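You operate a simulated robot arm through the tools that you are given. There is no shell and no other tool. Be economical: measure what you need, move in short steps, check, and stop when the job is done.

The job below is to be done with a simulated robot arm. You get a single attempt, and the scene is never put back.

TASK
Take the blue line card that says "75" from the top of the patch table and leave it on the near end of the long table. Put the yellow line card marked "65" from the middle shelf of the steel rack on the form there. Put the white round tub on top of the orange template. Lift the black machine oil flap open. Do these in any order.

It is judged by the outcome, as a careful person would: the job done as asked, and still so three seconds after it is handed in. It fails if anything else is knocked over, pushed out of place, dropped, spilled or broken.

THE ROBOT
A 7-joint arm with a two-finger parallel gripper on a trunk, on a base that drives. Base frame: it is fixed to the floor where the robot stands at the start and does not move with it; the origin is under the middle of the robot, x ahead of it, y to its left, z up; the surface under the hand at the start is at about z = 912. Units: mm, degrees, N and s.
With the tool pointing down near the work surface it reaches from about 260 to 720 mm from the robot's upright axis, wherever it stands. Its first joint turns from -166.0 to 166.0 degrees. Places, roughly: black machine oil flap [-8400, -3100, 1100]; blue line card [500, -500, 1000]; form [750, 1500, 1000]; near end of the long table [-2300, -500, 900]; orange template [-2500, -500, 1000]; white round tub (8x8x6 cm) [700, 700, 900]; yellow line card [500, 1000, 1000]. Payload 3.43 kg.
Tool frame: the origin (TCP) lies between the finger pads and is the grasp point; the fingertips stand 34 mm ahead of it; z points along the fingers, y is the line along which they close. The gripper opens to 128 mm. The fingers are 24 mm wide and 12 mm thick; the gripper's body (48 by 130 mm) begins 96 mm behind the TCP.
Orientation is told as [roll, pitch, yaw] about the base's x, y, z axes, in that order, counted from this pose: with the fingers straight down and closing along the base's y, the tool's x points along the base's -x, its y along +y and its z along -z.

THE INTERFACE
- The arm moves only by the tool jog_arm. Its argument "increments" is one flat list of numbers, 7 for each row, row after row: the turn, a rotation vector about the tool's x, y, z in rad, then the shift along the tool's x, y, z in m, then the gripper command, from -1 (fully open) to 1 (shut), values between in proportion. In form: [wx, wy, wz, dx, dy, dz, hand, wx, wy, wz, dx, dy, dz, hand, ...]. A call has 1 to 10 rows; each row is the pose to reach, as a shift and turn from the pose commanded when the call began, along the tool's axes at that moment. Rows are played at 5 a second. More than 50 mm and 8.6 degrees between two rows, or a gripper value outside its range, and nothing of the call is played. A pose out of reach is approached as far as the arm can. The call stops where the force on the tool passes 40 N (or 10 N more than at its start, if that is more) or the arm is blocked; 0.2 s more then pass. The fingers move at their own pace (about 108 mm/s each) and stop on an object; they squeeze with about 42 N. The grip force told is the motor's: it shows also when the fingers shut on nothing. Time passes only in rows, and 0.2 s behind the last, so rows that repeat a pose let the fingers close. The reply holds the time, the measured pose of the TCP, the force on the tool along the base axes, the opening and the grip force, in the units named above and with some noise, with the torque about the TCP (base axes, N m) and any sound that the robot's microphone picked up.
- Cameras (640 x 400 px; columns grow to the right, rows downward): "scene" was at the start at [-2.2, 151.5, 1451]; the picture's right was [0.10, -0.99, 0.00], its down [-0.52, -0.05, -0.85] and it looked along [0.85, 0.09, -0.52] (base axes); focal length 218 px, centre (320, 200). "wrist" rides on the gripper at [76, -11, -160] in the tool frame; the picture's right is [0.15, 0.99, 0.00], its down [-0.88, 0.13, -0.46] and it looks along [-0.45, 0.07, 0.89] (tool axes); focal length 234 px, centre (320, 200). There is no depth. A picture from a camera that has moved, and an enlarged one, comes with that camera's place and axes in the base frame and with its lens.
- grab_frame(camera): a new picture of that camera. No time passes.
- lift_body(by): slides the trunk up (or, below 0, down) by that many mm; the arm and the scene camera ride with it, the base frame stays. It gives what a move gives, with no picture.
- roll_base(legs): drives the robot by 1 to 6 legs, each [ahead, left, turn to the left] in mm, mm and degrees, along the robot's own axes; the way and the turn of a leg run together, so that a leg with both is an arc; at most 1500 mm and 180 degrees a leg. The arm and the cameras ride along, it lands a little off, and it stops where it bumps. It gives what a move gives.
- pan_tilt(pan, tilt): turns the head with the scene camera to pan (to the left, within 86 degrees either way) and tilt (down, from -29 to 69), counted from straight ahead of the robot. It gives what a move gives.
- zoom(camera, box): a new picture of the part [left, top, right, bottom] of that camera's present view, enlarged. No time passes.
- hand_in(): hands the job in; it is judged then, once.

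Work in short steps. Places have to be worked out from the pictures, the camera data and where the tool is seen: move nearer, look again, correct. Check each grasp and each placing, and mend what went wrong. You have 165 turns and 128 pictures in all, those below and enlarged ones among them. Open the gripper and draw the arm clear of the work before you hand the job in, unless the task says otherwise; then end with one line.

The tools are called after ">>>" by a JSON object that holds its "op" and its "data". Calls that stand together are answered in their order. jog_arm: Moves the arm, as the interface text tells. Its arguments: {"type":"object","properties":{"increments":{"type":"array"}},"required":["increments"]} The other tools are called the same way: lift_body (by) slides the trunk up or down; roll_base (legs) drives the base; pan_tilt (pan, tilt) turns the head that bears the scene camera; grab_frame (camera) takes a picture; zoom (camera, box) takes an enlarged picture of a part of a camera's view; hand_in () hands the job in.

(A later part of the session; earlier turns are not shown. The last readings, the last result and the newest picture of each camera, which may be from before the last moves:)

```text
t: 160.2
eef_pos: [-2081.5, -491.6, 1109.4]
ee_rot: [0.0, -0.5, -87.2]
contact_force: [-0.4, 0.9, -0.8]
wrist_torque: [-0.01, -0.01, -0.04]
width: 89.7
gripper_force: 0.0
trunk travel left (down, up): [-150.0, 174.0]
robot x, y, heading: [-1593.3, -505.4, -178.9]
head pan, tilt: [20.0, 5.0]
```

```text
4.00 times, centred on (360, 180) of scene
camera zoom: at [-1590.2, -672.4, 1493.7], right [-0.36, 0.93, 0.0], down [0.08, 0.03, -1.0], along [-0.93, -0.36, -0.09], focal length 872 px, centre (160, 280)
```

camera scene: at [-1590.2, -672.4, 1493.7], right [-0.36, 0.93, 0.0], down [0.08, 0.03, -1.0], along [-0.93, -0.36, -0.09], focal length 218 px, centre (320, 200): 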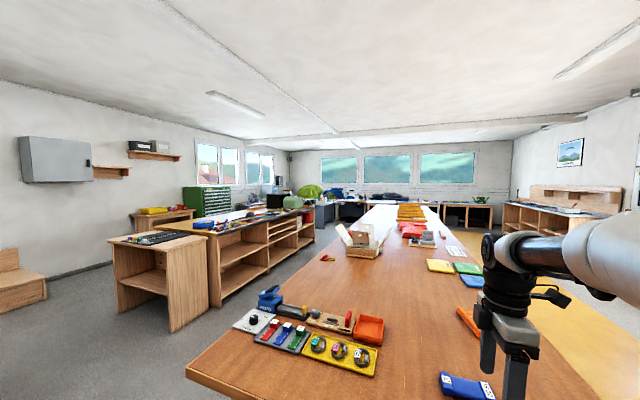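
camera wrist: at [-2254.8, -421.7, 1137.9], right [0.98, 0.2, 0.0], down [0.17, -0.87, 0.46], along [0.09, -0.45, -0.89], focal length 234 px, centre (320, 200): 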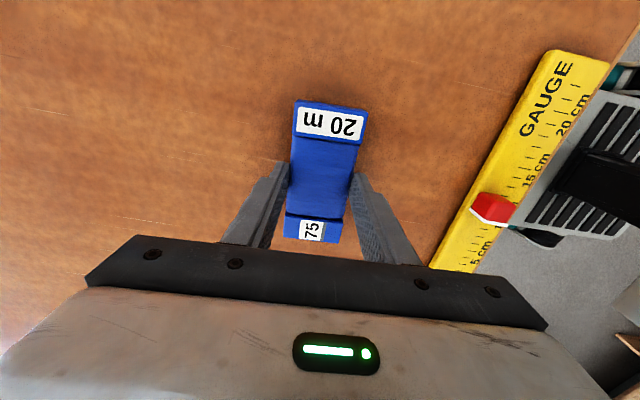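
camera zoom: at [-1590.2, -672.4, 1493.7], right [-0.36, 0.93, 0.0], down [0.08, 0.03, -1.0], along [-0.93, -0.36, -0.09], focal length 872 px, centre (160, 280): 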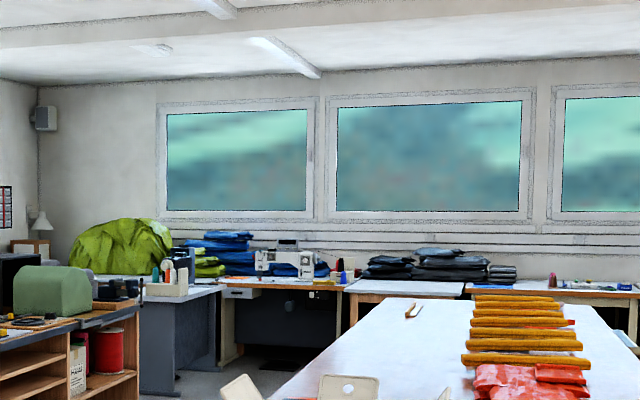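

The flap should be on the far grey sewing table. I back off, go through the corridor (y ≈ −1900) and look from x ≈ −4700.

>>> {"op": "roll_base", "data": {"legs": [[-250, 0, 0], [0, 0, -1.2], [0, 1400, 0], [1500, 0, 0], [1400, 0, 0]]}}

>>> {"op": "pan_tilt", "data": {"pan": 15, "tilt": 15}}

>>> {"op": "grab_frame", "data": {"camera": "scene"}}

```text
t: 189.2
eef_pos: [-4748.0, -1886.0, 1108.5]
ee_rot: [-0.1, -0.5, -88.1]
contact_force: [-0.3, -0.1, 0.1]
wrist_torque: [0.01, -0.01, 0.03]
width: 89.7
gripper_force: 0.2
trunk travel left (down, up): [-150.0, 174.0]
robot x, y, heading: [-4261.7, -1904.7, -179.5]
head pan, tilt: [20.0, 5.0]
```

```text
t: 190.0
eef_pos: [-4746.9, -1885.0, 1109.8]
ee_rot: [0.0, -0.5, -88.0]
contact_force: [0.5, 0.4, 0.7]
wrist_torque: [0.0, 0.0, 0.02]
width: 89.8
gripper_force: 0.0
trunk travel left (down, up): [-150.0, 174.0]
robot x, y, heading: [-4261.4, -1904.5, -179.5]
head pan, tilt: [15.0, 15.0]
```

```text
56 pictures are left
camera scene: at [-4263.0, -2067.4, 1477.6], right [-0.26, 0.96, 0.0], down [0.25, 0.07, -0.97], along [-0.93, -0.25, -0.26], focal length 218 px, centre (320, 200)
```

scene: 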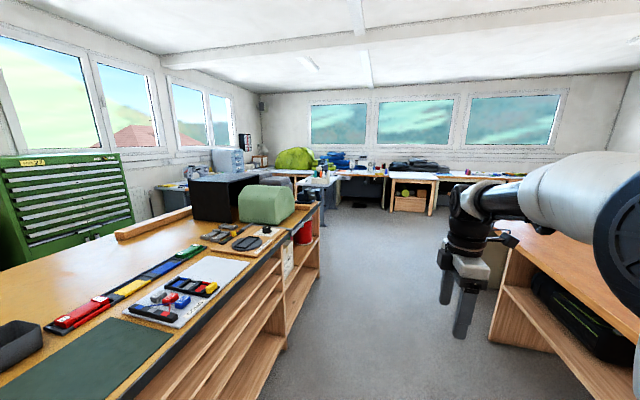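

>>> {"op": "zoom", "data": {"camera": "scene", "box": [260, 130, 420, 230]}}

>>> {"op": "zoom", "data": {"camera": "scene", "box": [290, 150, 370, 200]}}

```text
4.00 times, centred on (340, 180) of scene
camera zoom: at [-4263.0, -2067.4, 1477.6], right [-0.26, 0.96, 0.0], down [0.25, 0.07, -0.97], along [-0.93, -0.25, -0.26], focal length 872 px, centre (240, 280)
```

zoom: 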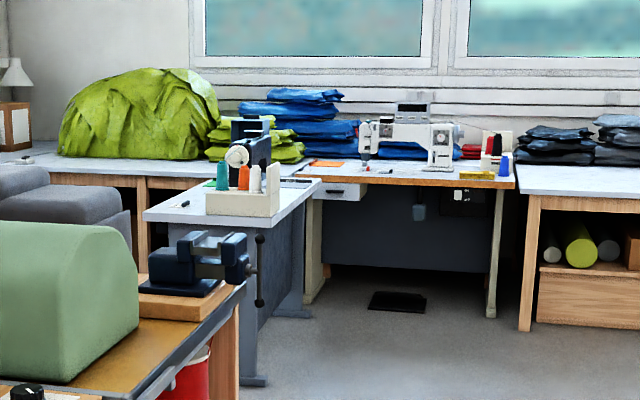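

```text
8.00 times, centred on (330, 175) of scene
camera zoom: at [-4263.0, -2067.4, 1477.6], right [-0.26, 0.96, 0.0], down [0.25, 0.07, -0.97], along [-0.93, -0.25, -0.26], focal length 1744 px, centre (240, 400)
```

zoom: 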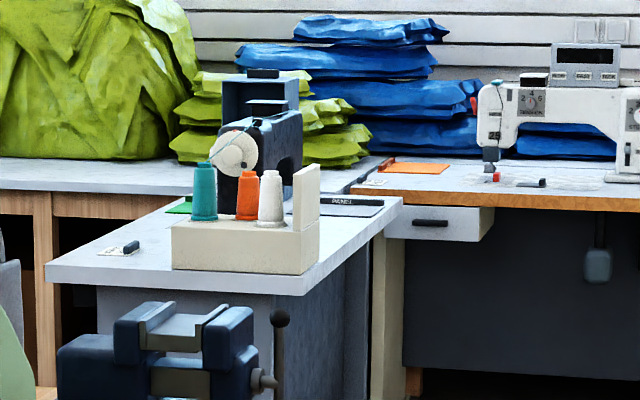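

The black-lidded dark machine on the grey table is the target region. I drive on to x ≈ −7100 and look toward it.

>>> {"op": "roll_base", "data": {"legs": [[1450, 0, 0], [1400, 0, 0], [0, 0, 45]]}}

>>> {"op": "pan_tilt", "data": {"pan": 0, "tilt": 20}}

>>> {"op": "grab_frame", "data": {"camera": "scene"}}

```text
t: 205.8
eef_pos: [-7461.6, -2206.2, 1109.3]
ee_rot: [0.0, -0.5, -43.9]
contact_force: [-1.2, 0.4, -0.2]
wrist_torque: [0.01, 0.01, 0.02]
width: 89.4
gripper_force: 0.0
trunk travel left (down, up): [-150.0, 174.0]
robot x, y, heading: [-7098.2, -1880.5, -135.7]
head pan, tilt: [15.0, 15.0]
```

```text
t: 206.6
eef_pos: [-7461.2, -2205.9, 1109.9]
ee_rot: [0.0, -0.4, -44.0]
contact_force: [-0.2, -0.3, 0.6]
wrist_torque: [-0.02, 0.02, -0.02]
width: 89.5
gripper_force: 0.1
trunk travel left (down, up): [-150.0, 174.0]
robot x, y, heading: [-7098.4, -1882.4, -135.5]
head pan, tilt: [0.0, 20.0]
```

```text
53 pictures are left
camera scene: at [-7005.1, -1982.7, 1469.4], right [-0.7, 0.71, 0.0], down [0.24, 0.24, -0.94], along [-0.67, -0.66, -0.34], focal length 218 px, centre (320, 200)
```

scene: 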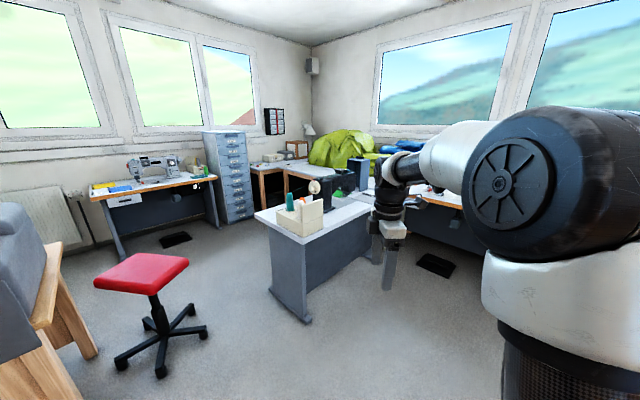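

>>> {"op": "zoom", "data": {"camera": "scene", "box": [260, 135, 420, 235]}}

```text
4.00 times, centred on (340, 185) of scene
camera zoom: at [-7005.1, -1982.7, 1469.4], right [-0.7, 0.71, 0.0], down [0.24, 0.24, -0.94], along [-0.67, -0.66, -0.34], focal length 872 px, centre (240, 260)
```

zoom: 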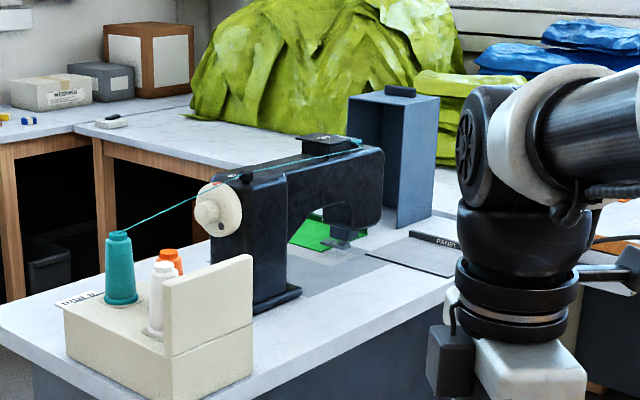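

The oil flap is the small black plate on top of the black sewing machine at about (−8346, −3055, 1100); a thread runs to the machine, to be avoided. I retract and raise the arm, then drive in front of it on the +y side.

>>> {"op": "jog_arm", "data": {"increments": [0, 0, 0, 0, 0.03, -0.03, 0, 0, 0, 0, 0, 0.06, -0.06, 0.5, 0, 0, 0, 0, 0.09, -0.09, 1, 0, 0, 0, 0, 0.12, -0.12, 1]}}

>>> {"op": "roll_base", "data": {"legs": [[0, 0, 45.5], [220, -1000, 0]]}}

>>> {"op": "pan_tilt", "data": {"pan": -5, "tilt": 30}}

>>> {"op": "grab_frame", "data": {"camera": "scene"}}

```text
t: 207.6
eef_pos: [-7378.4, -2117.6, 1229.6]
ee_rot: [-0.1, -0.5, -43.9]
contact_force: [-0.6, 0.5, -0.4]
wrist_torque: [0.02, -0.03, 0.0]
width: 0.2
gripper_force: 33.2
trunk travel left (down, up): [-150.0, 174.0]
robot x, y, heading: [-7096.5, -1882.0, -135.9]
head pan, tilt: [0.0, 20.0]
```

```text
t: 219.7
eef_pos: [-8141.9, -2457.3, 1227.7]
ee_rot: [-0.1, -0.5, 1.0]
contact_force: [-0.2, 0.3, -0.2]
wrist_torque: [0.04, 0.01, -0.02]
width: 0.1
gripper_force: 33.5
trunk travel left (down, up): [-150.0, 174.0]
robot x, y, heading: [-8110.5, -2092.5, -91.1]
head pan, tilt: [0.0, 20.0]
```

```text
t: 220.4
eef_pos: [-8142.1, -2456.8, 1230.0]
ee_rot: [-0.1, -0.5, 1.0]
contact_force: [0.4, -0.3, -0.7]
wrist_torque: [-0.02, 0.03, 0.02]
width: 0.0
gripper_force: 32.6
trunk travel left (down, up): [-150.0, 174.0]
robot x, y, heading: [-8110.7, -2094.3, -90.6]
head pan, tilt: [-5.0, 30.0]
```

```text
51 pictures are left
camera scene: at [-7980.9, -2092.4, 1453.4], right [-0.99, 0.1, 0.0], down [0.05, 0.5, -0.87], along [-0.09, -0.86, -0.5], focal length 218 px, centre (320, 200)
```

scene: 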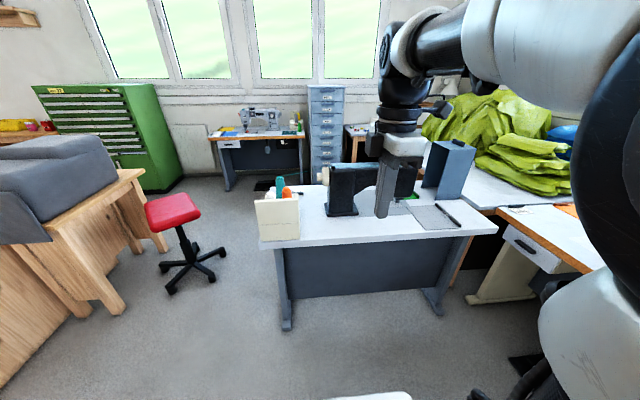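

>>> {"op": "zoom", "data": {"camera": "scene", "box": [280, 130, 480, 255]}}

>>> {"op": "grab_frame", "data": {"camera": "wrist"}}

```text
3.20 times, centred on (380, 192) of scene
camera zoom: at [-7980.9, -2092.4, 1453.4], right [-0.99, 0.1, 0.0], down [0.05, 0.5, -0.87], along [-0.09, -0.86, -0.5], focal length 697 px, centre (128, 224)
```

zoom: 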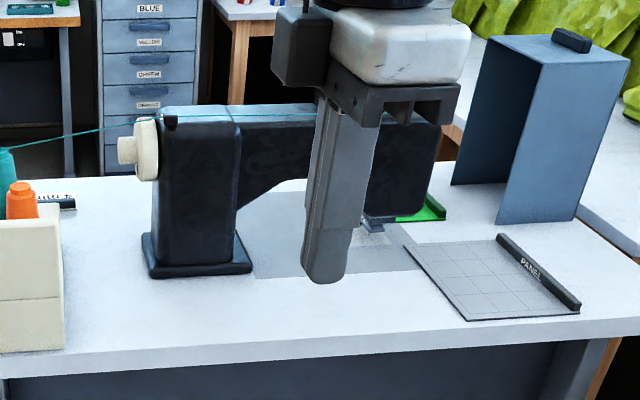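

```text
49 pictures are left
camera wrist: at [-8218.4, -2469.1, 1387.8], right [-0.16, 0.99, 0.0], down [0.87, 0.15, 0.46], along [0.46, 0.07, -0.89], focal length 234 px, centre (320, 200)
```

wrist: 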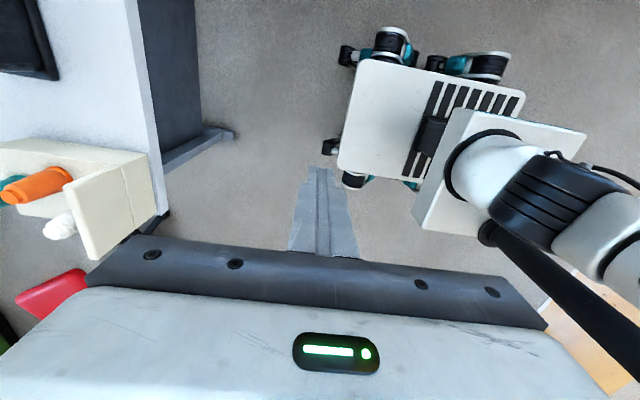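

The arm hides the flap. I turn the tool by −90° so the wrist camera looks toward the table, and raise the trunk for a better view.

>>> {"op": "jog_arm", "data": {"increments": [0, 0, 0.147, 0, 0, 0, 1, 0, 0, 0.294, 0, 0, 0, 1, 0, 0, 0.441, 0, 0, 0, 1, 0, 0, 0.588, 0, 0, 0, 1, 0, 0, 0.735, 0, 0, 0, 1, 0, 0, 0.882, 0, 0, 0, 1, 0, 0, 1.029, 0, 0, 0, 1, 0, 0, 1.176, 0, 0, 0, 1, 0, 0, 1.323, 0, 0, 0, 1, 0, 0, 1.47, 0, 0, 0, 1]}}

>>> {"op": "lift_body", "data": {"by": 170}}

>>> {"op": "grab_frame", "data": {"camera": "wrist"}}

>>> {"op": "zoom", "data": {"camera": "scene", "box": [280, 130, 480, 255]}}

```text
t: 222.6
eef_pos: [-8142.5, -2458.4, 1229.4]
ee_rot: [0.4, -0.1, -83.3]
contact_force: [0.7, 0.4, 0.6]
wrist_torque: [0.04, 0.0, 0.03]
width: 0.0
gripper_force: 32.5
trunk travel left (down, up): [-150.0, 174.0]
robot x, y, heading: [-8114.2, -2091.5, -90.9]
head pan, tilt: [-5.0, 30.0]
```

```text
t: 224.6
eef_pos: [-8142.3, -2456.6, 1399.9]
ee_rot: [0.5, -0.1, -83.2]
contact_force: [-0.3, 0.3, -0.4]
wrist_torque: [-0.04, 0.03, 0.01]
width: 0.1
gripper_force: 33.0
trunk travel left (down, up): [-320.0, 4.0]
robot x, y, heading: [-8108.2, -2092.5, -90.8]
head pan, tilt: [-5.0, 30.0]
```

```text
48 pictures are left
camera wrist: at [-8162.8, -2382.9, 1558.2], right [0.97, 0.26, 0.01], down [0.23, -0.86, 0.46], along [0.13, -0.44, -0.89], focal length 234 px, centre (320, 200)
```

wrist: 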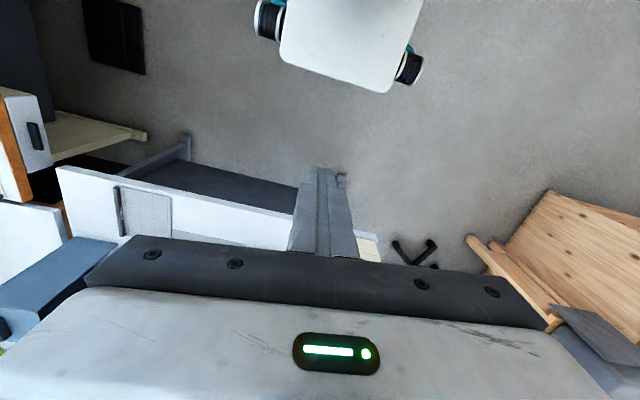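

```text
3.20 times, centred on (380, 192) of scene
camera zoom: at [-7980.9, -2092.4, 1623.3], right [-0.99, 0.1, 0.0], down [0.05, 0.5, -0.87], along [-0.09, -0.86, -0.5], focal length 697 px, centre (128, 224)
```

zoom: 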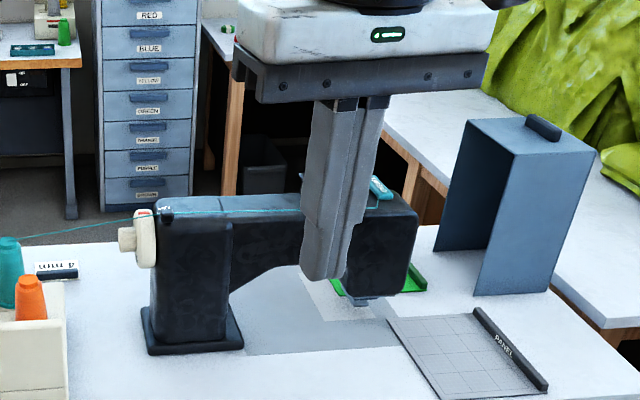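

I shift the hand 200 mm to −x to uncover the flap.

>>> {"op": "jog_arm", "data": {"increments": [0, 0, 0, 0, -0.045, 0, 1, 0, 0, 0, 0, -0.09, 0, 1, 0, 0, 0, 0, -0.135, 0, 1, 0, 0, 0, 0, -0.18, 0, 1, 0, 0, 0, 0, -0.22, 0, 1]}}

>>> {"op": "zoom", "data": {"camera": "scene", "box": [310, 155, 430, 230]}}

```text
t: 225.8
eef_pos: [-8361.7, -2484.4, 1398.3]
ee_rot: [0.5, -0.1, -83.3]
contact_force: [0.5, -0.2, 0.3]
wrist_torque: [-0.04, 0.01, 0.01]
width: 0.0
gripper_force: 33.1
trunk travel left (down, up): [-320.0, 4.0]
robot x, y, heading: [-8110.3, -2091.1, -90.9]
head pan, tilt: [-5.0, 30.0]
```

```text
5.33 times, centred on (370, 192) of scene
camera zoom: at [-7981.4, -2092.6, 1623.4], right [-0.99, 0.1, 0.0], down [0.05, 0.5, -0.87], along [-0.09, -0.86, -0.5], focal length 1162 px, centre (53, 240)
```

zoom: 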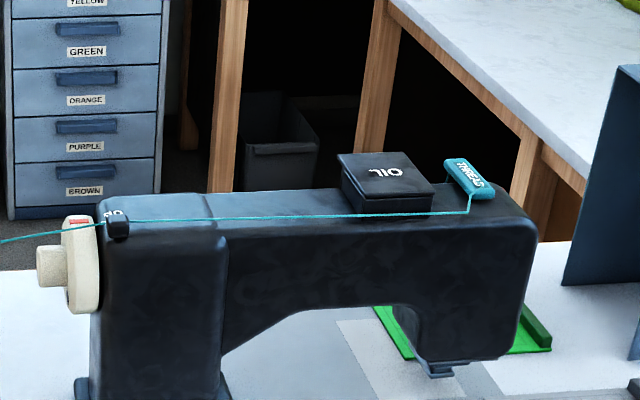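

The "OIL" flap is visible: centre at about (−8435, −3126, 1080). I zoom right in to find its hinge and lip.

>>> {"op": "zoom", "data": {"camera": "scene", "box": [368, 178, 408, 203]}}

```text
16.00 times, centred on (388, 190) of scene
camera zoom: at [-7981.4, -2092.6, 1623.4], right [-0.99, 0.1, 0.0], down [0.05, 0.5, -0.87], along [-0.09, -0.86, -0.5], focal length 3487 px, centre (-768, 352)
```

zoom: 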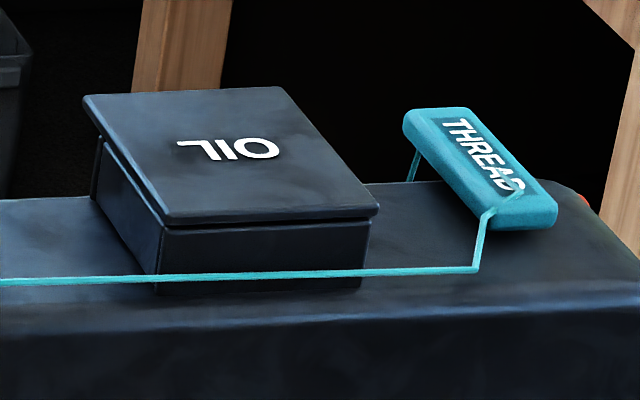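

The lid overhangs at its −y side and the text reads from −y, so it likely hinges on the +y side; I can straddle the lid's x-sides near its free end with a leaned tool and lift. I recentre the hand and drive nearer.

>>> {"op": "jog_arm", "data": {"increments": [0, 0, 0.05, 0, 0.045, 0, 0, 0, 0, 0.1, 0, 0.09, 0, -0.4, 0, 0, 0.12, 0, 0.135, 0, -0.4, 0, 0, 0.12, 0, 0.18, 0, -0.4]}}

>>> {"op": "roll_base", "data": {"legs": [[0, 0, 0.9], [0, -270, 0], [320, 0, 0]]}}

>>> {"op": "pan_tilt", "data": {"pan": 0, "tilt": 40}}

>>> {"op": "grab_frame", "data": {"camera": "scene"}}

>>> {"op": "grab_frame", "data": {"camera": "wrist"}}

```text
t: 226.8
eef_pos: [-8182.8, -2462.1, 1400.2]
ee_rot: [0.3, -0.1, -90.0]
contact_force: [0.4, 0.3, 0.2]
wrist_torque: [-0.02, -0.02, -0.03]
width: 89.3
gripper_force: 0.0
trunk travel left (down, up): [-320.0, 4.0]
robot x, y, heading: [-8110.5, -2094.6, -90.9]
head pan, tilt: [-5.0, 30.0]
```

```text
t: 232.0
eef_pos: [-8447.0, -2782.6, 1399.3]
ee_rot: [0.5, 0.0, -89.2]
contact_force: [0.7, -0.7, -0.4]
wrist_torque: [0.02, 0.0, -0.01]
width: 89.7
gripper_force: 0.1
trunk travel left (down, up): [-320.0, 4.0]
robot x, y, heading: [-8381.5, -2411.1, -89.7]
head pan, tilt: [-5.0, 30.0]
```

```text
t: 232.7
eef_pos: [-8446.1, -2783.2, 1399.8]
ee_rot: [0.4, 0.0, -89.2]
contact_force: [-0.2, -0.5, 0.2]
wrist_torque: [0.01, -0.03, -0.01]
width: 89.9
gripper_force: 0.1
trunk travel left (down, up): [-320.0, 4.0]
robot x, y, heading: [-8379.0, -2411.8, -90.0]
head pan, tilt: [0.0, 40.0]
```

```text
44 pictures are left
camera scene: at [-8242.8, -2404.9, 1608.0], right [-1.0, 0.0, 0.0], down [0.0, 0.64, -0.77], along [0.0, -0.77, -0.64], focal length 218 px, centre (320, 200)
```

scene: 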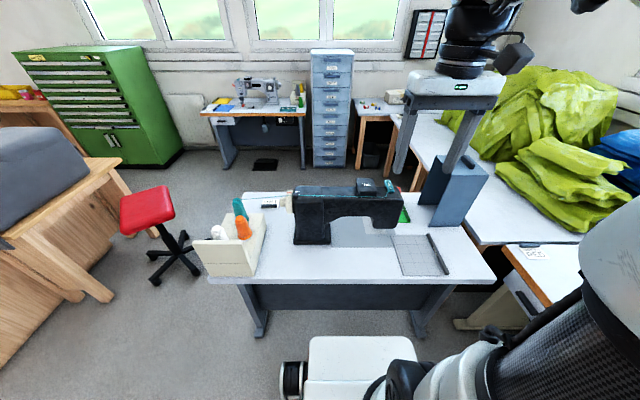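

```text
43 pictures are left
camera wrist: at [-8459.3, -2706.3, 1558.3], right [0.99, 0.16, 0.01], down [0.14, -0.88, 0.46], along [0.08, -0.45, -0.89], focal length 234 px, centre (320, 200)
```

wrist: 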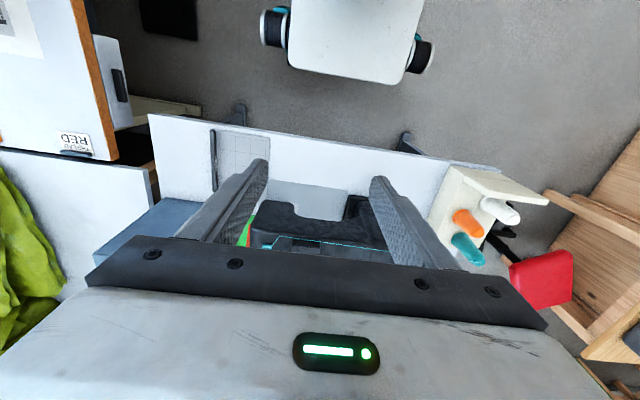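

>>> {"op": "zoom", "data": {"camera": "scene", "box": [345, 172, 405, 210]}}

>>> {"op": "zoom", "data": {"camera": "wrist", "box": [240, 210, 340, 272]}}

```text
10.53 times, centred on (375, 191) of scene
camera zoom: at [-8242.8, -2404.9, 1608.0], right [-1.0, 0.0, 0.0], down [0.0, 0.64, -0.77], along [0.0, -0.77, -0.64], focal length 2294 px, centre (-259, 295)
```

zoom: 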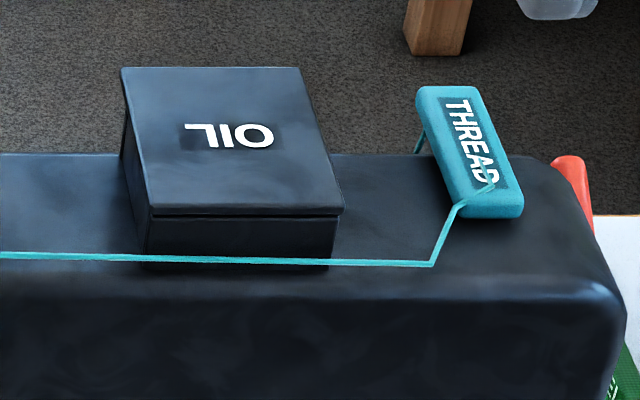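

```text
6.40 times, centred on (290, 241) of wrist
camera zoom: at [-8459.3, -2706.3, 1558.3], right [0.99, 0.16, 0.01], down [0.14, -0.88, 0.46], along [0.08, -0.45, -0.89], focal length 1499 px, centre (512, -62)
```

zoom: 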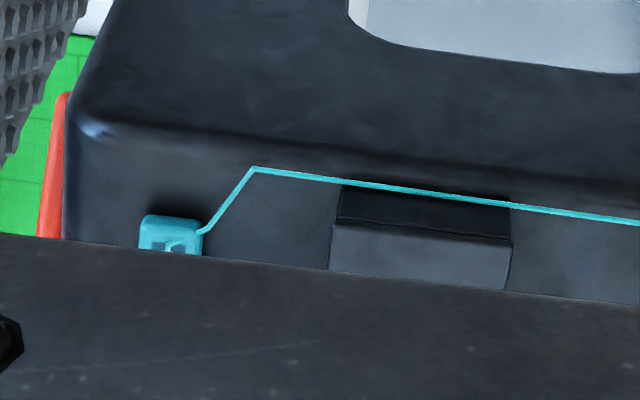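

Triangulated: lid top z≈1086, x −8467…−8396, y −3176…−3082; the hook is 48 mm off to the side. I lean the tool 45° first.

>>> {"op": "jog_arm", "data": {"increments": [0, -0.131, 0, 0, 0, 0, -0.5625, 0, -0.262, 0, 0, 0, 0, -0.5625, 0, -0.393, 0, 0, 0, 0, -0.5625, 0, -0.524, 0, 0, 0, 0, -0.5625, 0, -0.655, 0, 0, 0, 0, -0.5625, 0, -0.785, 0, 0, 0, 0, -0.5625]}}

```text
t: 234.1
eef_pos: [-8446.3, -2783.0, 1400.2]
ee_rot: [0.6, -45.0, -89.7]
contact_force: [-0.5, -0.5, 0.1]
wrist_torque: [0.0, 0.02, -0.01]
width: 99.8
gripper_force: 0.1
trunk travel left (down, up): [-320.0, 4.0]
robot x, y, heading: [-8386.7, -2416.6, -90.1]
head pan, tilt: [0.0, 40.0]
```

I move to just above and behind the lid: (−8431, −3120, 1190).

>>> {"op": "jog_arm", "data": {"increments": [0, 0, 0, -0.01, 0.0017, 0.043, -0.5625, 0, 0, 0, -0.02, 0.0033, 0.086, -0.5625, 0, 0, 0, -0.03, 0.005, 0.1289, -0.5625, 0, 0, 0, -0.04, 0.0067, 0.1719, -0.5625, 0, 0, 0, -0.05, 0.0083, 0.2148, -0.5625, 0, 0, 0, -0.06, 0.01, 0.2578, -0.5625, 0, 0, 0, -0.07, 0.0117, 0.3008, -0.5625, 0, 0, 0, -0.08, 0.0133, 0.3437, -0.5625, 0, 0, 0, -0.0898, 0.015, 0.3867, -0.5625, 0, 0, 0, -0.0898, 0.015, 0.3867, -0.5625]}}

>>> {"op": "grab_frame", "data": {"camera": "wrist"}}

>>> {"op": "zoom", "data": {"camera": "scene", "box": [320, 150, 440, 225]}}

```text
t: 236.3
eef_pos: [-8425.0, -3119.9, 1191.7]
ee_rot: [0.6, -45.0, -89.7]
contact_force: [-0.4, -0.5, -0.3]
wrist_torque: [0.0, 0.03, 0.0]
width: 100.1
gripper_force: 0.2
trunk travel left (down, up): [-320.0, 4.0]
robot x, y, heading: [-8381.5, -2411.0, -90.0]
head pan, tilt: [0.0, 40.0]
```

```text
40 pictures are left
camera wrist: at [-8437.6, -2952.7, 1249.1], right [0.99, 0.12, -0.1], down [0.13, -0.3, 0.95], along [0.08, -0.95, -0.31], focal length 234 px, centre (320, 200)
```

wrist: 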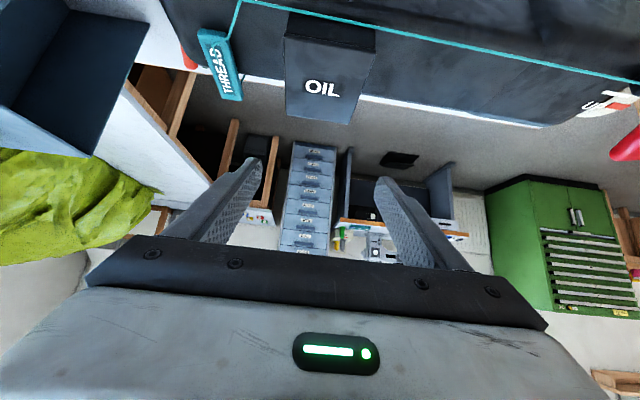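

```text
5.33 times, centred on (380, 188) of scene
camera zoom: at [-8242.7, -2405.0, 1608.0], right [-1.0, 0.0, 0.0], down [0.0, 0.64, -0.77], along [0.0, -0.77, -0.64], focal length 1162 px, centre (0, 267)
```

zoom: 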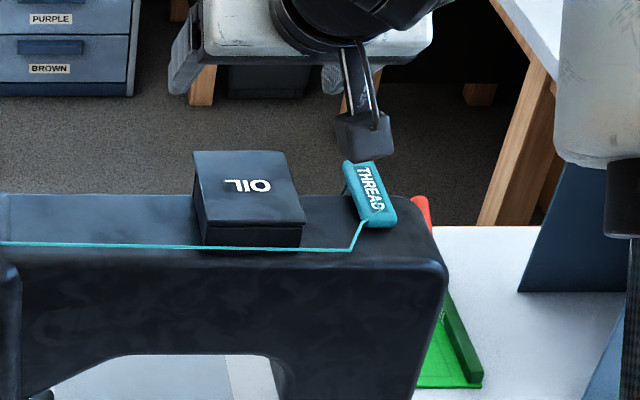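

The lid is confirmed at centre x ≈ −8431, free end y ≈ −3171. I move down to 25 mm above the grasp height and look.

>>> {"op": "jog_arm", "data": {"increments": [0, 0, 0, 0.0064, -0.006, 0.036, -0.5625, 0, 0, 0, 0.0325, -0.006, 0.0622, -0.5625, 0, 0, 0, 0.0325, -0.006, 0.0622, -0.5625]}}

>>> {"op": "grab_frame", "data": {"camera": "wrist"}}

>>> {"op": "zoom", "data": {"camera": "scene", "box": [340, 165, 420, 215]}}

```text
t: 237.1
eef_pos: [-8430.4, -3140.4, 1124.4]
ee_rot: [0.6, -45.0, -89.8]
contact_force: [-0.6, -0.1, -0.1]
wrist_torque: [-0.02, -0.03, -0.05]
width: 100.1
gripper_force: 0.0
trunk travel left (down, up): [-320.0, 4.0]
robot x, y, heading: [-8380.3, -2412.9, -89.9]
head pan, tilt: [0.0, 40.0]
```

```text
38 pictures are left
camera wrist: at [-8443.2, -2973.6, 1181.3], right [0.99, 0.12, -0.1], down [0.13, -0.3, 0.95], along [0.08, -0.95, -0.31], focal length 234 px, centre (320, 200)
```

wrist: 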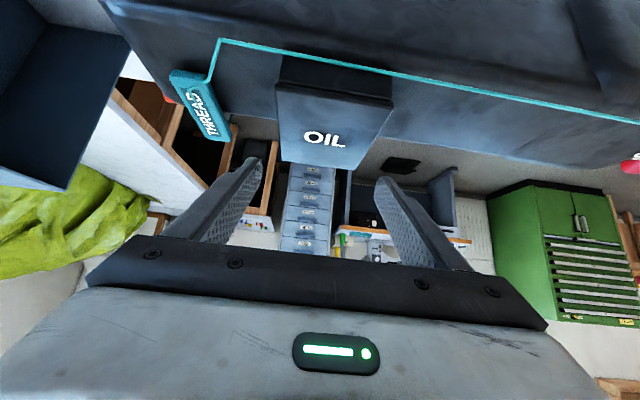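

```text
8.00 times, centred on (380, 190) of scene
camera zoom: at [-8242.7, -2404.8, 1608.0], right [-1.0, 0.0, 0.0], down [0.0, 0.64, -0.77], along [0.0, -0.77, -0.64], focal length 1744 px, centre (-160, 280)
```

zoom: 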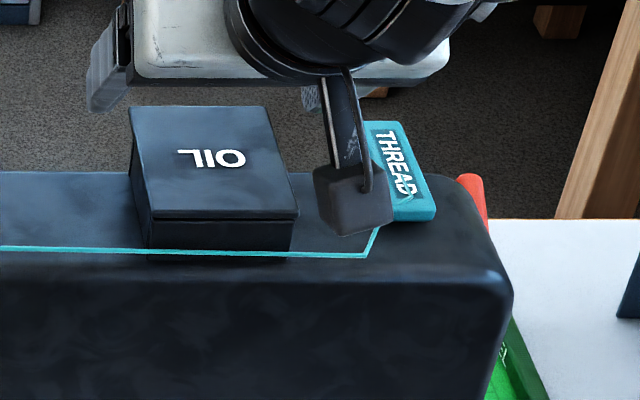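

Aligned. I lower 25 mm so the fingertips flank the lid.

>>> {"op": "jog_arm", "data": {"increments": [0, 0, 0, 0.009, -0.001, 0.009, -0.5625, 0, 0, 0, 0.0177, -0.001, 0.0177, -0.5625, 0, 0, 0, 0.0177, -0.001, 0.0177, -0.5625]}}

>>> {"op": "grab_frame", "data": {"camera": "wrist"}}

```text
t: 237.9
eef_pos: [-8430.9, -3140.5, 1097.2]
ee_rot: [0.6, -45.0, -89.7]
contact_force: [0.1, -0.9, 0.1]
wrist_torque: [0.0, -0.02, 0.02]
width: 100.0
gripper_force: 0.0
trunk travel left (down, up): [-320.0, 4.0]
robot x, y, heading: [-8382.7, -2411.9, -90.0]
head pan, tilt: [0.0, 40.0]
```

```text
36 pictures are left
camera wrist: at [-8444.4, -2973.1, 1156.4], right [0.99, 0.12, -0.1], down [0.13, -0.3, 0.95], along [0.08, -0.95, -0.31], focal length 234 px, centre (320, 200)
```

wrist: 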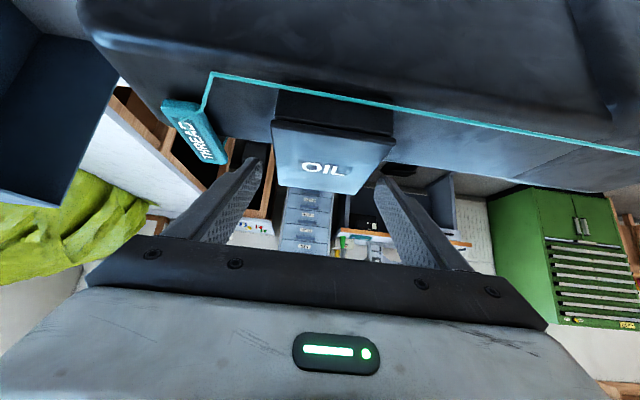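

The tips flank the lid on both sides. I close gently.

>>> {"op": "jog_arm", "data": {"increments": [0, 0, 0, 0, 0, 0, -0.3, 0, 0, 0, 0, 0, 0, -0.1, 0, 0, 0, 0, 0, 0, 0.2, 0, 0, 0, 0, 0, 0, 0.2]}}

>>> {"op": "zoom", "data": {"camera": "wrist", "box": [220, 90, 420, 215]}}

```text
t: 238.9
eef_pos: [-8430.5, -3140.2, 1097.5]
ee_rot: [0.7, -44.9, -89.9]
contact_force: [2.0, -0.1, -0.8]
wrist_torque: [-0.06, 0.22, -0.95]
width: 73.4
gripper_force: 44.9
trunk travel left (down, up): [-320.0, 4.0]
robot x, y, heading: [-8381.0, -2411.3, -89.9]
head pan, tilt: [0.0, 40.0]
```

```text
3.20 times, centred on (320, 152) of wrist
camera zoom: at [-8444.2, -2973.1, 1156.4], right [0.99, 0.12, -0.1], down [0.13, -0.3, 0.95], along [0.08, -0.95, -0.31], focal length 749 px, centre (320, 352)
```

zoom: 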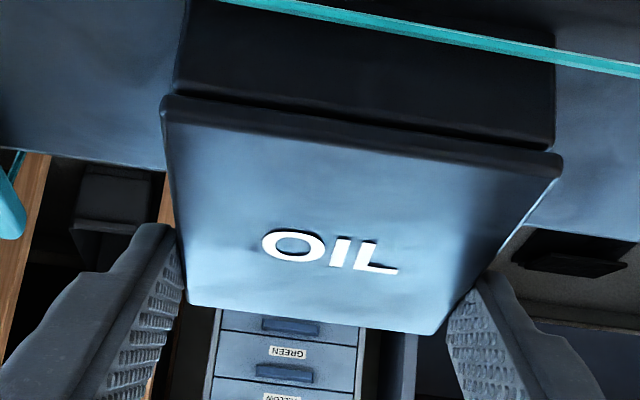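

Gripped at 73 mm, the lid's width. I test by lifting 8 mm.

>>> {"op": "jog_arm", "data": {"increments": [0, 0, 0, -0.0014, 0, -0.0014, 0.3, 0, 0, 0, -0.0028, 0, -0.0028, 0.3, 0, 0, 0, -0.0042, 0, -0.0042, 0.3, 0, 0, 0, -0.0057, 0, -0.0057, 0.3]}}

>>> {"op": "zoom", "data": {"camera": "wrist", "box": [220, 90, 420, 215]}}

>>> {"op": "zoom", "data": {"camera": "scene", "box": [350, 170, 410, 208]}}

```text
t: 239.9
eef_pos: [-8431.3, -3140.7, 1103.1]
ee_rot: [0.7, -44.6, -89.7]
contact_force: [3.0, 3.7, -19.2]
wrist_torque: [-0.94, 0.34, -1.01]
width: 73.4
gripper_force: 45.4
trunk travel left (down, up): [-320.0, 4.0]
robot x, y, heading: [-8378.6, -2409.0, -90.0]
head pan, tilt: [0.0, 40.0]
```

```text
3.20 times, centred on (320, 152) of wrist
camera zoom: at [-8444.5, -2973.4, 1162.3], right [0.99, 0.12, -0.09], down [0.13, -0.3, 0.94], along [0.08, -0.95, -0.32], focal length 749 px, centre (320, 352)
```

zoom: 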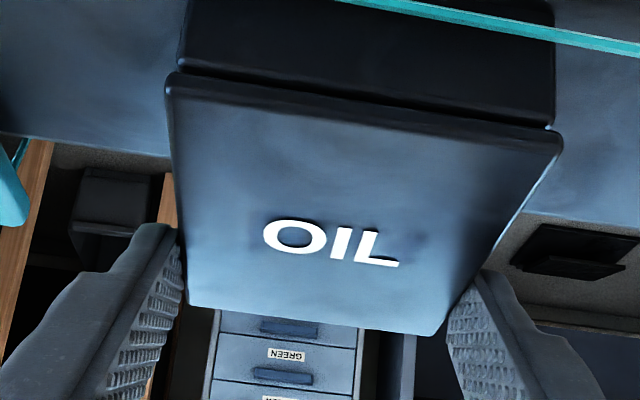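

```text
10.53 times, centred on (380, 189) of scene
camera zoom: at [-8242.5, -2406.3, 1607.9], right [-1.0, 0.0, 0.0], down [0.0, 0.64, -0.77], along [0.0, -0.77, -0.64], focal length 2294 px, centre (-312, 316)
```

zoom: 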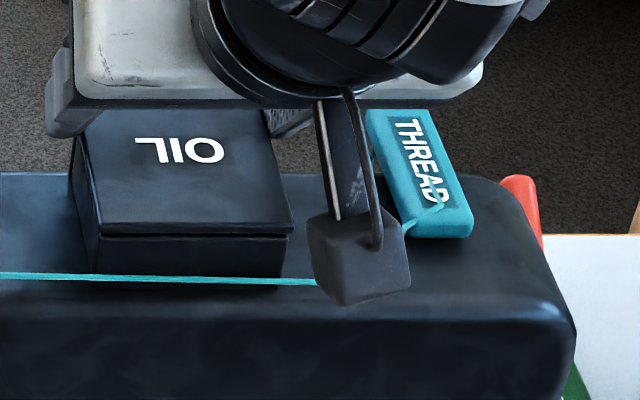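

The lid's far end rose while its near edge stayed: the hinge is on the near side, with some resistance. I follow the arc (radius ≈ 76 mm) up to about 45°.

>>> {"op": "jog_arm", "data": {"increments": [0, 0, 0, -0.0035, 0, -0.005, 0.5, 0, 0, 0, -0.0064, 0, -0.0101, 0.5, 0, 0, 0, -0.0095, 0, -0.016, 0.5, 0, 0, 0, -0.012, 0, -0.0221, 0.5, 0, 0, 0, -0.0138, 0, -0.0285, 0.5, 0, 0, 0, -0.0155, 0, -0.0349, 0.5, 0, 0, 0, -0.016, 0, -0.0415, 0.5, 0, 0, 0, -0.0165, 0, -0.0481, 0.5]}}

>>> {"op": "zoom", "data": {"camera": "scene", "box": [340, 165, 420, 215]}}

>>> {"op": "zoom", "data": {"camera": "wrist", "box": [180, 70, 440, 232]}}

```text
t: 241.7
eef_pos: [-8439.9, -3118.4, 1152.0]
ee_rot: [0.5, -45.1, -90.1]
contact_force: [0.3, 0.1, 0.2]
wrist_torque: [-0.03, -0.02, 0.02]
width: 29.9
gripper_force: 0.0
trunk travel left (down, up): [-320.0, 4.0]
robot x, y, heading: [-8381.8, -2412.0, -89.9]
head pan, tilt: [0.0, 40.0]
```

```text
8.00 times, centred on (380, 190) of scene
camera zoom: at [-8244.5, -2405.2, 1608.4], right [-1.0, 0.0, 0.0], down [0.0, 0.64, -0.77], along [0.0, -0.77, -0.64], focal length 1744 px, centre (-160, 280)
```

zoom: 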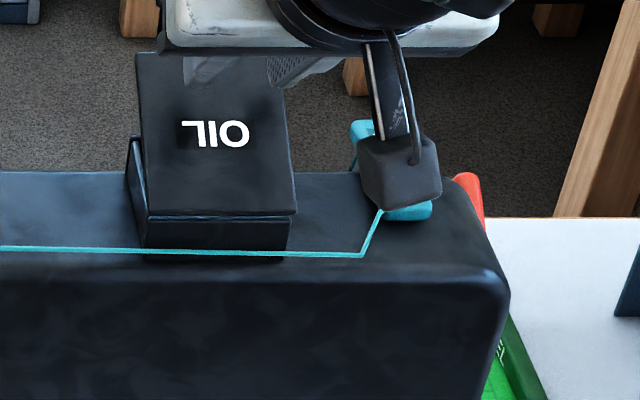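

```text
2.46 times, centred on (310, 151) of wrist
camera zoom: at [-8451.6, -2950.9, 1211.3], right [0.99, 0.11, -0.1], down [0.13, -0.3, 0.95], along [0.07, -0.95, -0.31], focal length 576 px, centre (345, 321)
```

zoom: 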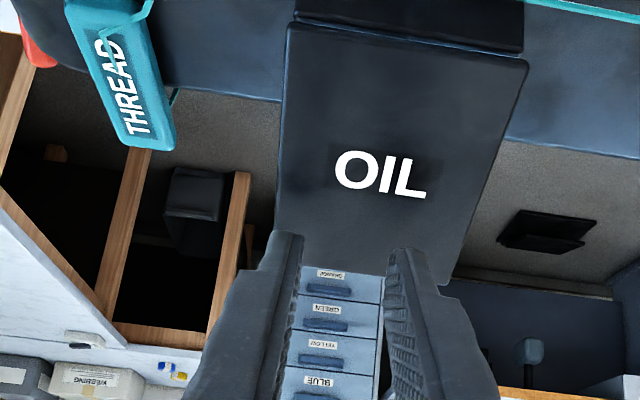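

The fingers slipped off, but the lid stayed open at about 26° (the hinge holds by friction). I re-grip deeper on its sides: open, rise, and come down flanking it again.

>>> {"op": "jog_arm", "data": {"increments": [0, 0, 0, -0.0141, 0, -0.0141, 0.5, 0, 0, 0, -0.0141, 0.009, -0.0141, -0.5625, 0, 0, 0, -0.0332, 0.009, 0.005, -0.5625, 0, 0, 0, -0.016, 0.009, 0.0223, -0.5625, 0, 0, 0, 0.0014, 0.009, 0.0396, -0.5625, 0, 0, 0, 0.0014, 0.009, 0.0396, -0.5625]}}

>>> {"op": "grab_frame", "data": {"camera": "wrist"}}

```text
t: 243.1
eef_pos: [-8423.1, -3145.8, 1122.6]
ee_rot: [0.5, -45.0, -89.7]
contact_force: [0.6, 0.7, -0.1]
wrist_torque: [-0.01, -0.02, 0.01]
width: 100.0
gripper_force: 0.1
trunk travel left (down, up): [-320.0, 4.0]
robot x, y, heading: [-8384.3, -2413.7, -89.9]
head pan, tilt: [0.0, 40.0]
```

```text
30 pictures are left
camera wrist: at [-8436.5, -2978.3, 1181.1], right [0.99, 0.12, -0.1], down [0.13, -0.3, 0.95], along [0.08, -0.95, -0.31], focal length 234 px, centre (320, 200)
```

wrist: 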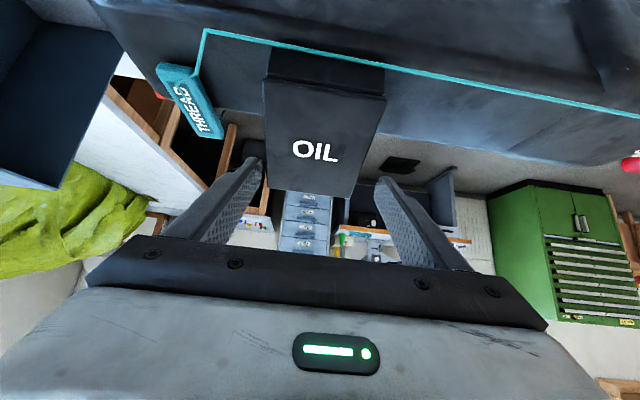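

Lid still raised. I centre, close firmly, then follow the arc slowly from 26° to ~55°.

>>> {"op": "jog_arm", "data": {"increments": [0, 0, 0, 0, -0.008, 0, -0.5625, 0, 0, 0, 0, -0.008, 0, -0.1, 0, 0, 0, 0, -0.008, 0, 0.6, 0, 0, 0, 0, -0.008, 0, 1, 0, 0, 0, 0, -0.008, 0, 1]}}

>>> {"op": "jog_arm", "data": {"increments": [0, 0, 0, -0.0012, 0, -0.0038, 1, 0, 0, 0, -0.0022, 0, -0.0077, 1, 0, 0, 0, -0.003, 0, -0.0118, 1, 0, 0, 0, -0.0037, 0, -0.0162, 1, 0, 0, 0, -0.0042, 0, -0.0208, 1, 0, 0, 0, -0.0043, 0, -0.0254, 1, 0, 0, 0, -0.0042, 0, -0.03, 1, 0, 0, 0, -0.0037, 0, -0.0345, 1, 0, 0, 0, -0.003, 0, -0.039, 1]}}

>>> {"op": "zoom", "data": {"camera": "wrist", "box": [180, 70, 440, 232]}}

```text
t: 244.3
eef_pos: [-8430.2, -3145.3, 1122.2]
ee_rot: [0.7, -45.0, -89.8]
contact_force: [1.8, 0.1, -0.3]
wrist_torque: [0.0, -0.3, -0.98]
width: 73.6
gripper_force: 45.1
trunk travel left (down, up): [-320.0, 4.0]
robot x, y, heading: [-8379.1, -2413.1, -90.0]
head pan, tilt: [0.0, 40.0]
```

```text
t: 246.3
eef_pos: [-8432.0, -3123.1, 1154.0]
ee_rot: [0.6, -45.2, -89.7]
contact_force: [-0.6, -20.3, 0.6]
wrist_torque: [-1.54, -0.19, -0.64]
width: 73.2
gripper_force: 44.8
trunk travel left (down, up): [-320.0, 4.0]
robot x, y, heading: [-8380.0, -2408.2, -89.8]
head pan, tilt: [0.0, 40.0]
```

```text
2.46 times, centred on (310, 151) of wrist
camera zoom: at [-8444.3, -2955.4, 1211.0], right [0.99, 0.12, -0.1], down [0.13, -0.29, 0.95], along [0.08, -0.95, -0.31], focal length 576 px, centre (345, 321)
```

zoom: 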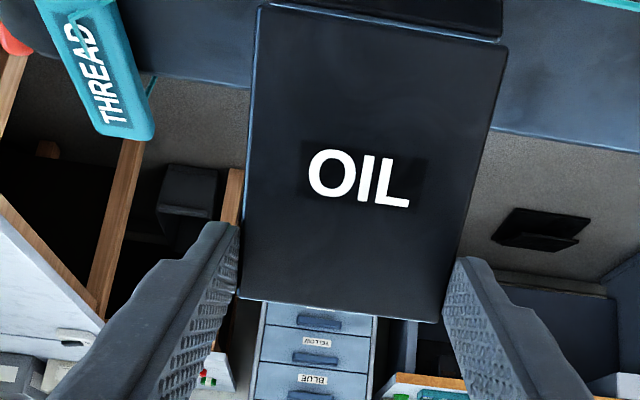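

Still holding at about 53°. I continue along the arc to about 95°.

>>> {"op": "jog_arm", "data": {"increments": [0, 0, 0, 0.0009, 0, -0.0048, 1, 0, 0, 0, 0.0019, 0, -0.0095, 1, 0, 0, 0, 0.0034, 0, -0.0141, 1, 0, 0, 0, 0.005, 0, -0.0187, 1, 0, 0, 0, 0.007, 0, -0.0232, 1, 0, 0, 0, 0.0092, 0, -0.0276, 1, 0, 0, 0, 0.0118, 0, -0.0318, 1, 0, 0, 0, 0.0145, 0, -0.0358, 1, 0, 0, 0, 0.0207, 0, -0.0433, 1, 0, 0, 0, 0.0278, 0, -0.0501, 1]}}

>>> {"op": "zoom", "data": {"camera": "wrist", "box": [180, 30, 440, 192]}}

>>> {"op": "zoom", "data": {"camera": "scene", "box": [340, 155, 420, 205]}}

```text
t: 248.5
eef_pos: [-8430.7, -3068.3, 1170.6]
ee_rot: [0.4, -45.6, -89.6]
contact_force: [5.5, -15.1, 17.0]
wrist_torque: [-1.7, 0.14, 0.26]
width: 73.5
gripper_force: 45.0
trunk travel left (down, up): [-320.0, 4.0]
robot x, y, heading: [-8380.9, -2413.0, -90.0]
head pan, tilt: [0.0, 40.0]
```

```text
2.46 times, centred on (310, 111) of wrist
camera zoom: at [-8444.4, -2900.0, 1228.3], right [0.99, 0.12, -0.1], down [0.13, -0.29, 0.95], along [0.08, -0.95, -0.3], focal length 576 px, centre (345, 419)
```

zoom: 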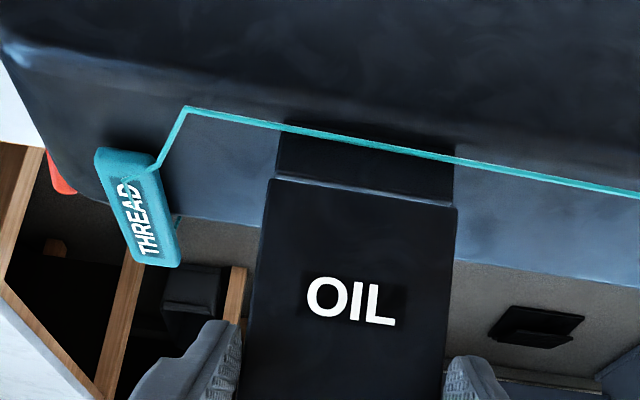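

```text
8.00 times, centred on (380, 180) of scene
camera zoom: at [-8241.9, -2405.0, 1608.1], right [-1.0, 0.0, 0.0], down [0.0, 0.64, -0.77], along [0.0, -0.77, -0.64], focal length 1744 px, centre (-160, 360)
```

zoom: 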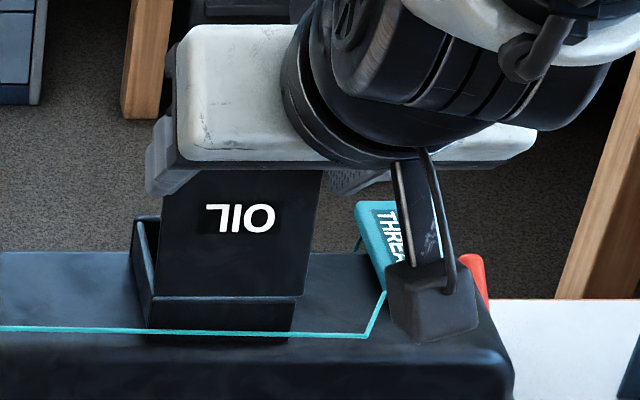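

The lid is upright at about 95°. I nudge it a little further back (to ~110°) under the force guard.

>>> {"op": "jog_arm", "data": {"increments": [0, 0, 0, 0.0042, 0, -0.0034, 1, 0, 0, 0, 0.0086, 0, -0.0064, 1, 0, 0, 0, 0.0132, 0, -0.0091, 1, 0, 0, 0, 0.0182, 0, -0.0115, 1]}}

```text
t: 249.5
eef_pos: [-8431.0, -3046.9, 1168.2]
ee_rot: [0.4, -45.8, -89.5]
contact_force: [9.6, -10.5, 24.6]
wrist_torque: [-1.92, -0.16, 0.34]
width: 73.2
gripper_force: 45.5
trunk travel left (down, up): [-320.0, 4.0]
robot x, y, heading: [-8381.7, -2415.5, -90.1]
head pan, tilt: [0.0, 40.0]
```

It moved to about 110° with modest force. I release and withdraw up along the tool axis, then check that it stays.

>>> {"op": "jog_arm", "data": {"increments": [0, 0, 0, 0, 0, 0, 0, 0, 0, 0, 0, 0, 0, -0.5625, 0, 0, 0, 0, 0, 0, -0.5625, 0, 0, 0, 0, 0, -0.04, -0.5625, 0, 0, 0, 0, 0, -0.085, -0.5625, 0, 0, 0, 0, 0, -0.13, -0.5625, 0, 0, 0, 0, 0, -0.175, -0.5625, 0, 0, 0, 0, 0, -0.22, -0.5625]}}

>>> {"op": "grab_frame", "data": {"camera": "wrist"}}

>>> {"op": "zoom", "data": {"camera": "scene", "box": [320, 130, 440, 205]}}

```text
t: 251.5
eef_pos: [-8325.8, -2889.2, 1307.4]
ee_rot: [2.7, -43.9, -77.1]
contact_force: [0.1, -0.2, -0.4]
wrist_torque: [0.06, -0.04, 0.02]
width: 99.9
gripper_force: 0.0
out of reach, approached as far as the arm can: row 7
trunk travel left (down, up): [-320.0, 4.0]
robot x, y, heading: [-8381.9, -2413.7, -89.8]
head pan, tilt: [0.0, 40.0]
stopped in row 8: the arm was blocked; the commanded pose is now the measured one
```

```text
26 pictures are left
camera wrist: at [-8379.7, -2732.2, 1369.1], right [0.93, 0.35, -0.07], down [0.18, -0.28, 0.94], along [0.31, -0.89, -0.33], focal length 234 px, centre (320, 200)
```

wrist: 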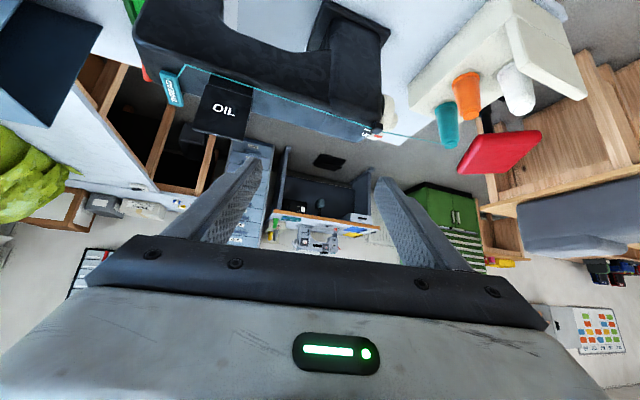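

```text
5.33 times, centred on (380, 168) of scene
camera zoom: at [-8243.6, -2405.8, 1608.1], right [-1.0, 0.0, 0.0], down [0.0, 0.64, -0.77], along [0.0, -0.77, -0.64], focal length 1162 px, centre (0, 373)
```

zoom: 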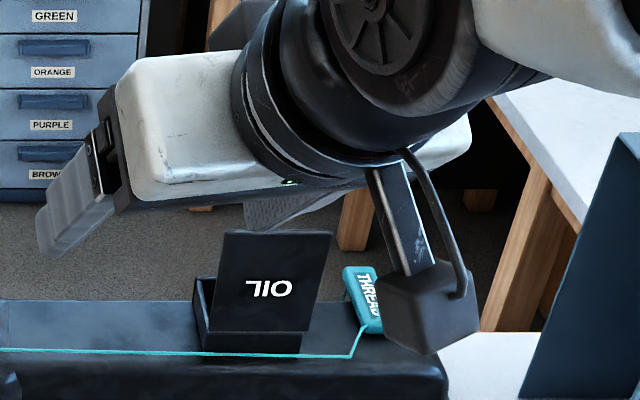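

The flap stands open and the thread is intact. I back the base off and re-check that the flap is still up.

>>> {"op": "roll_base", "data": {"legs": [[-300, 0, 0]]}}

>>> {"op": "zoom", "data": {"camera": "scene", "box": [300, 110, 460, 210]}}

```text
t: 253.6
eef_pos: [-8327.1, -2590.5, 1308.4]
ee_rot: [2.3, -43.8, -77.0]
contact_force: [0.1, 0.0, 0.2]
wrist_torque: [-0.03, -0.03, 0.04]
width: 100.2
gripper_force: 0.0
trunk travel left (down, up): [-320.0, 4.0]
robot x, y, heading: [-8380.6, -2114.9, -89.8]
head pan, tilt: [0.0, 40.0]
```

```text
4.00 times, centred on (380, 160) of scene
camera zoom: at [-8243.3, -2106.7, 1608.0], right [-1.0, 0.0, 0.0], down [0.0, 0.64, -0.77], along [0.0, -0.77, -0.64], focal length 872 px, centre (80, 360)
```

zoom: 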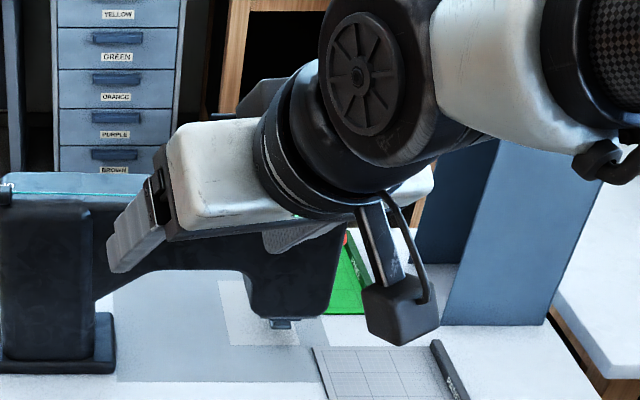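

The arm blocks the view; I turn the base left 15° and use the wrist camera.

>>> {"op": "roll_base", "data": {"legs": [[-150, 0, 0], [0, 0, 18]]}}

>>> {"op": "grab_frame", "data": {"camera": "wrist"}}

```text
t: 256.0
eef_pos: [-8182.2, -2401.5, 1307.8]
ee_rot: [2.4, -43.8, -59.0]
contact_force: [0.2, 0.2, -0.2]
wrist_torque: [0.02, -0.01, -0.01]
width: 99.6
gripper_force: 0.0
trunk travel left (down, up): [-320.0, 4.0]
robot x, y, heading: [-8382.7, -1965.5, -72.0]
head pan, tilt: [0.0, 40.0]
```

```text
23 pictures are left
camera wrist: at [-8281.3, -2268.2, 1369.6], right [0.78, 0.62, -0.07], down [0.26, -0.21, 0.94], along [0.57, -0.75, -0.33], focal length 234 px, centre (320, 200)
```

wrist: 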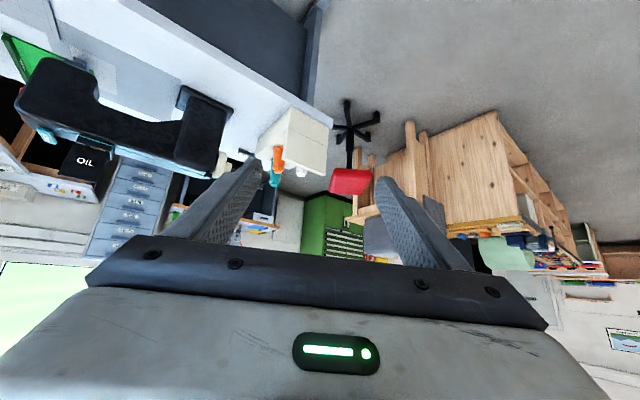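

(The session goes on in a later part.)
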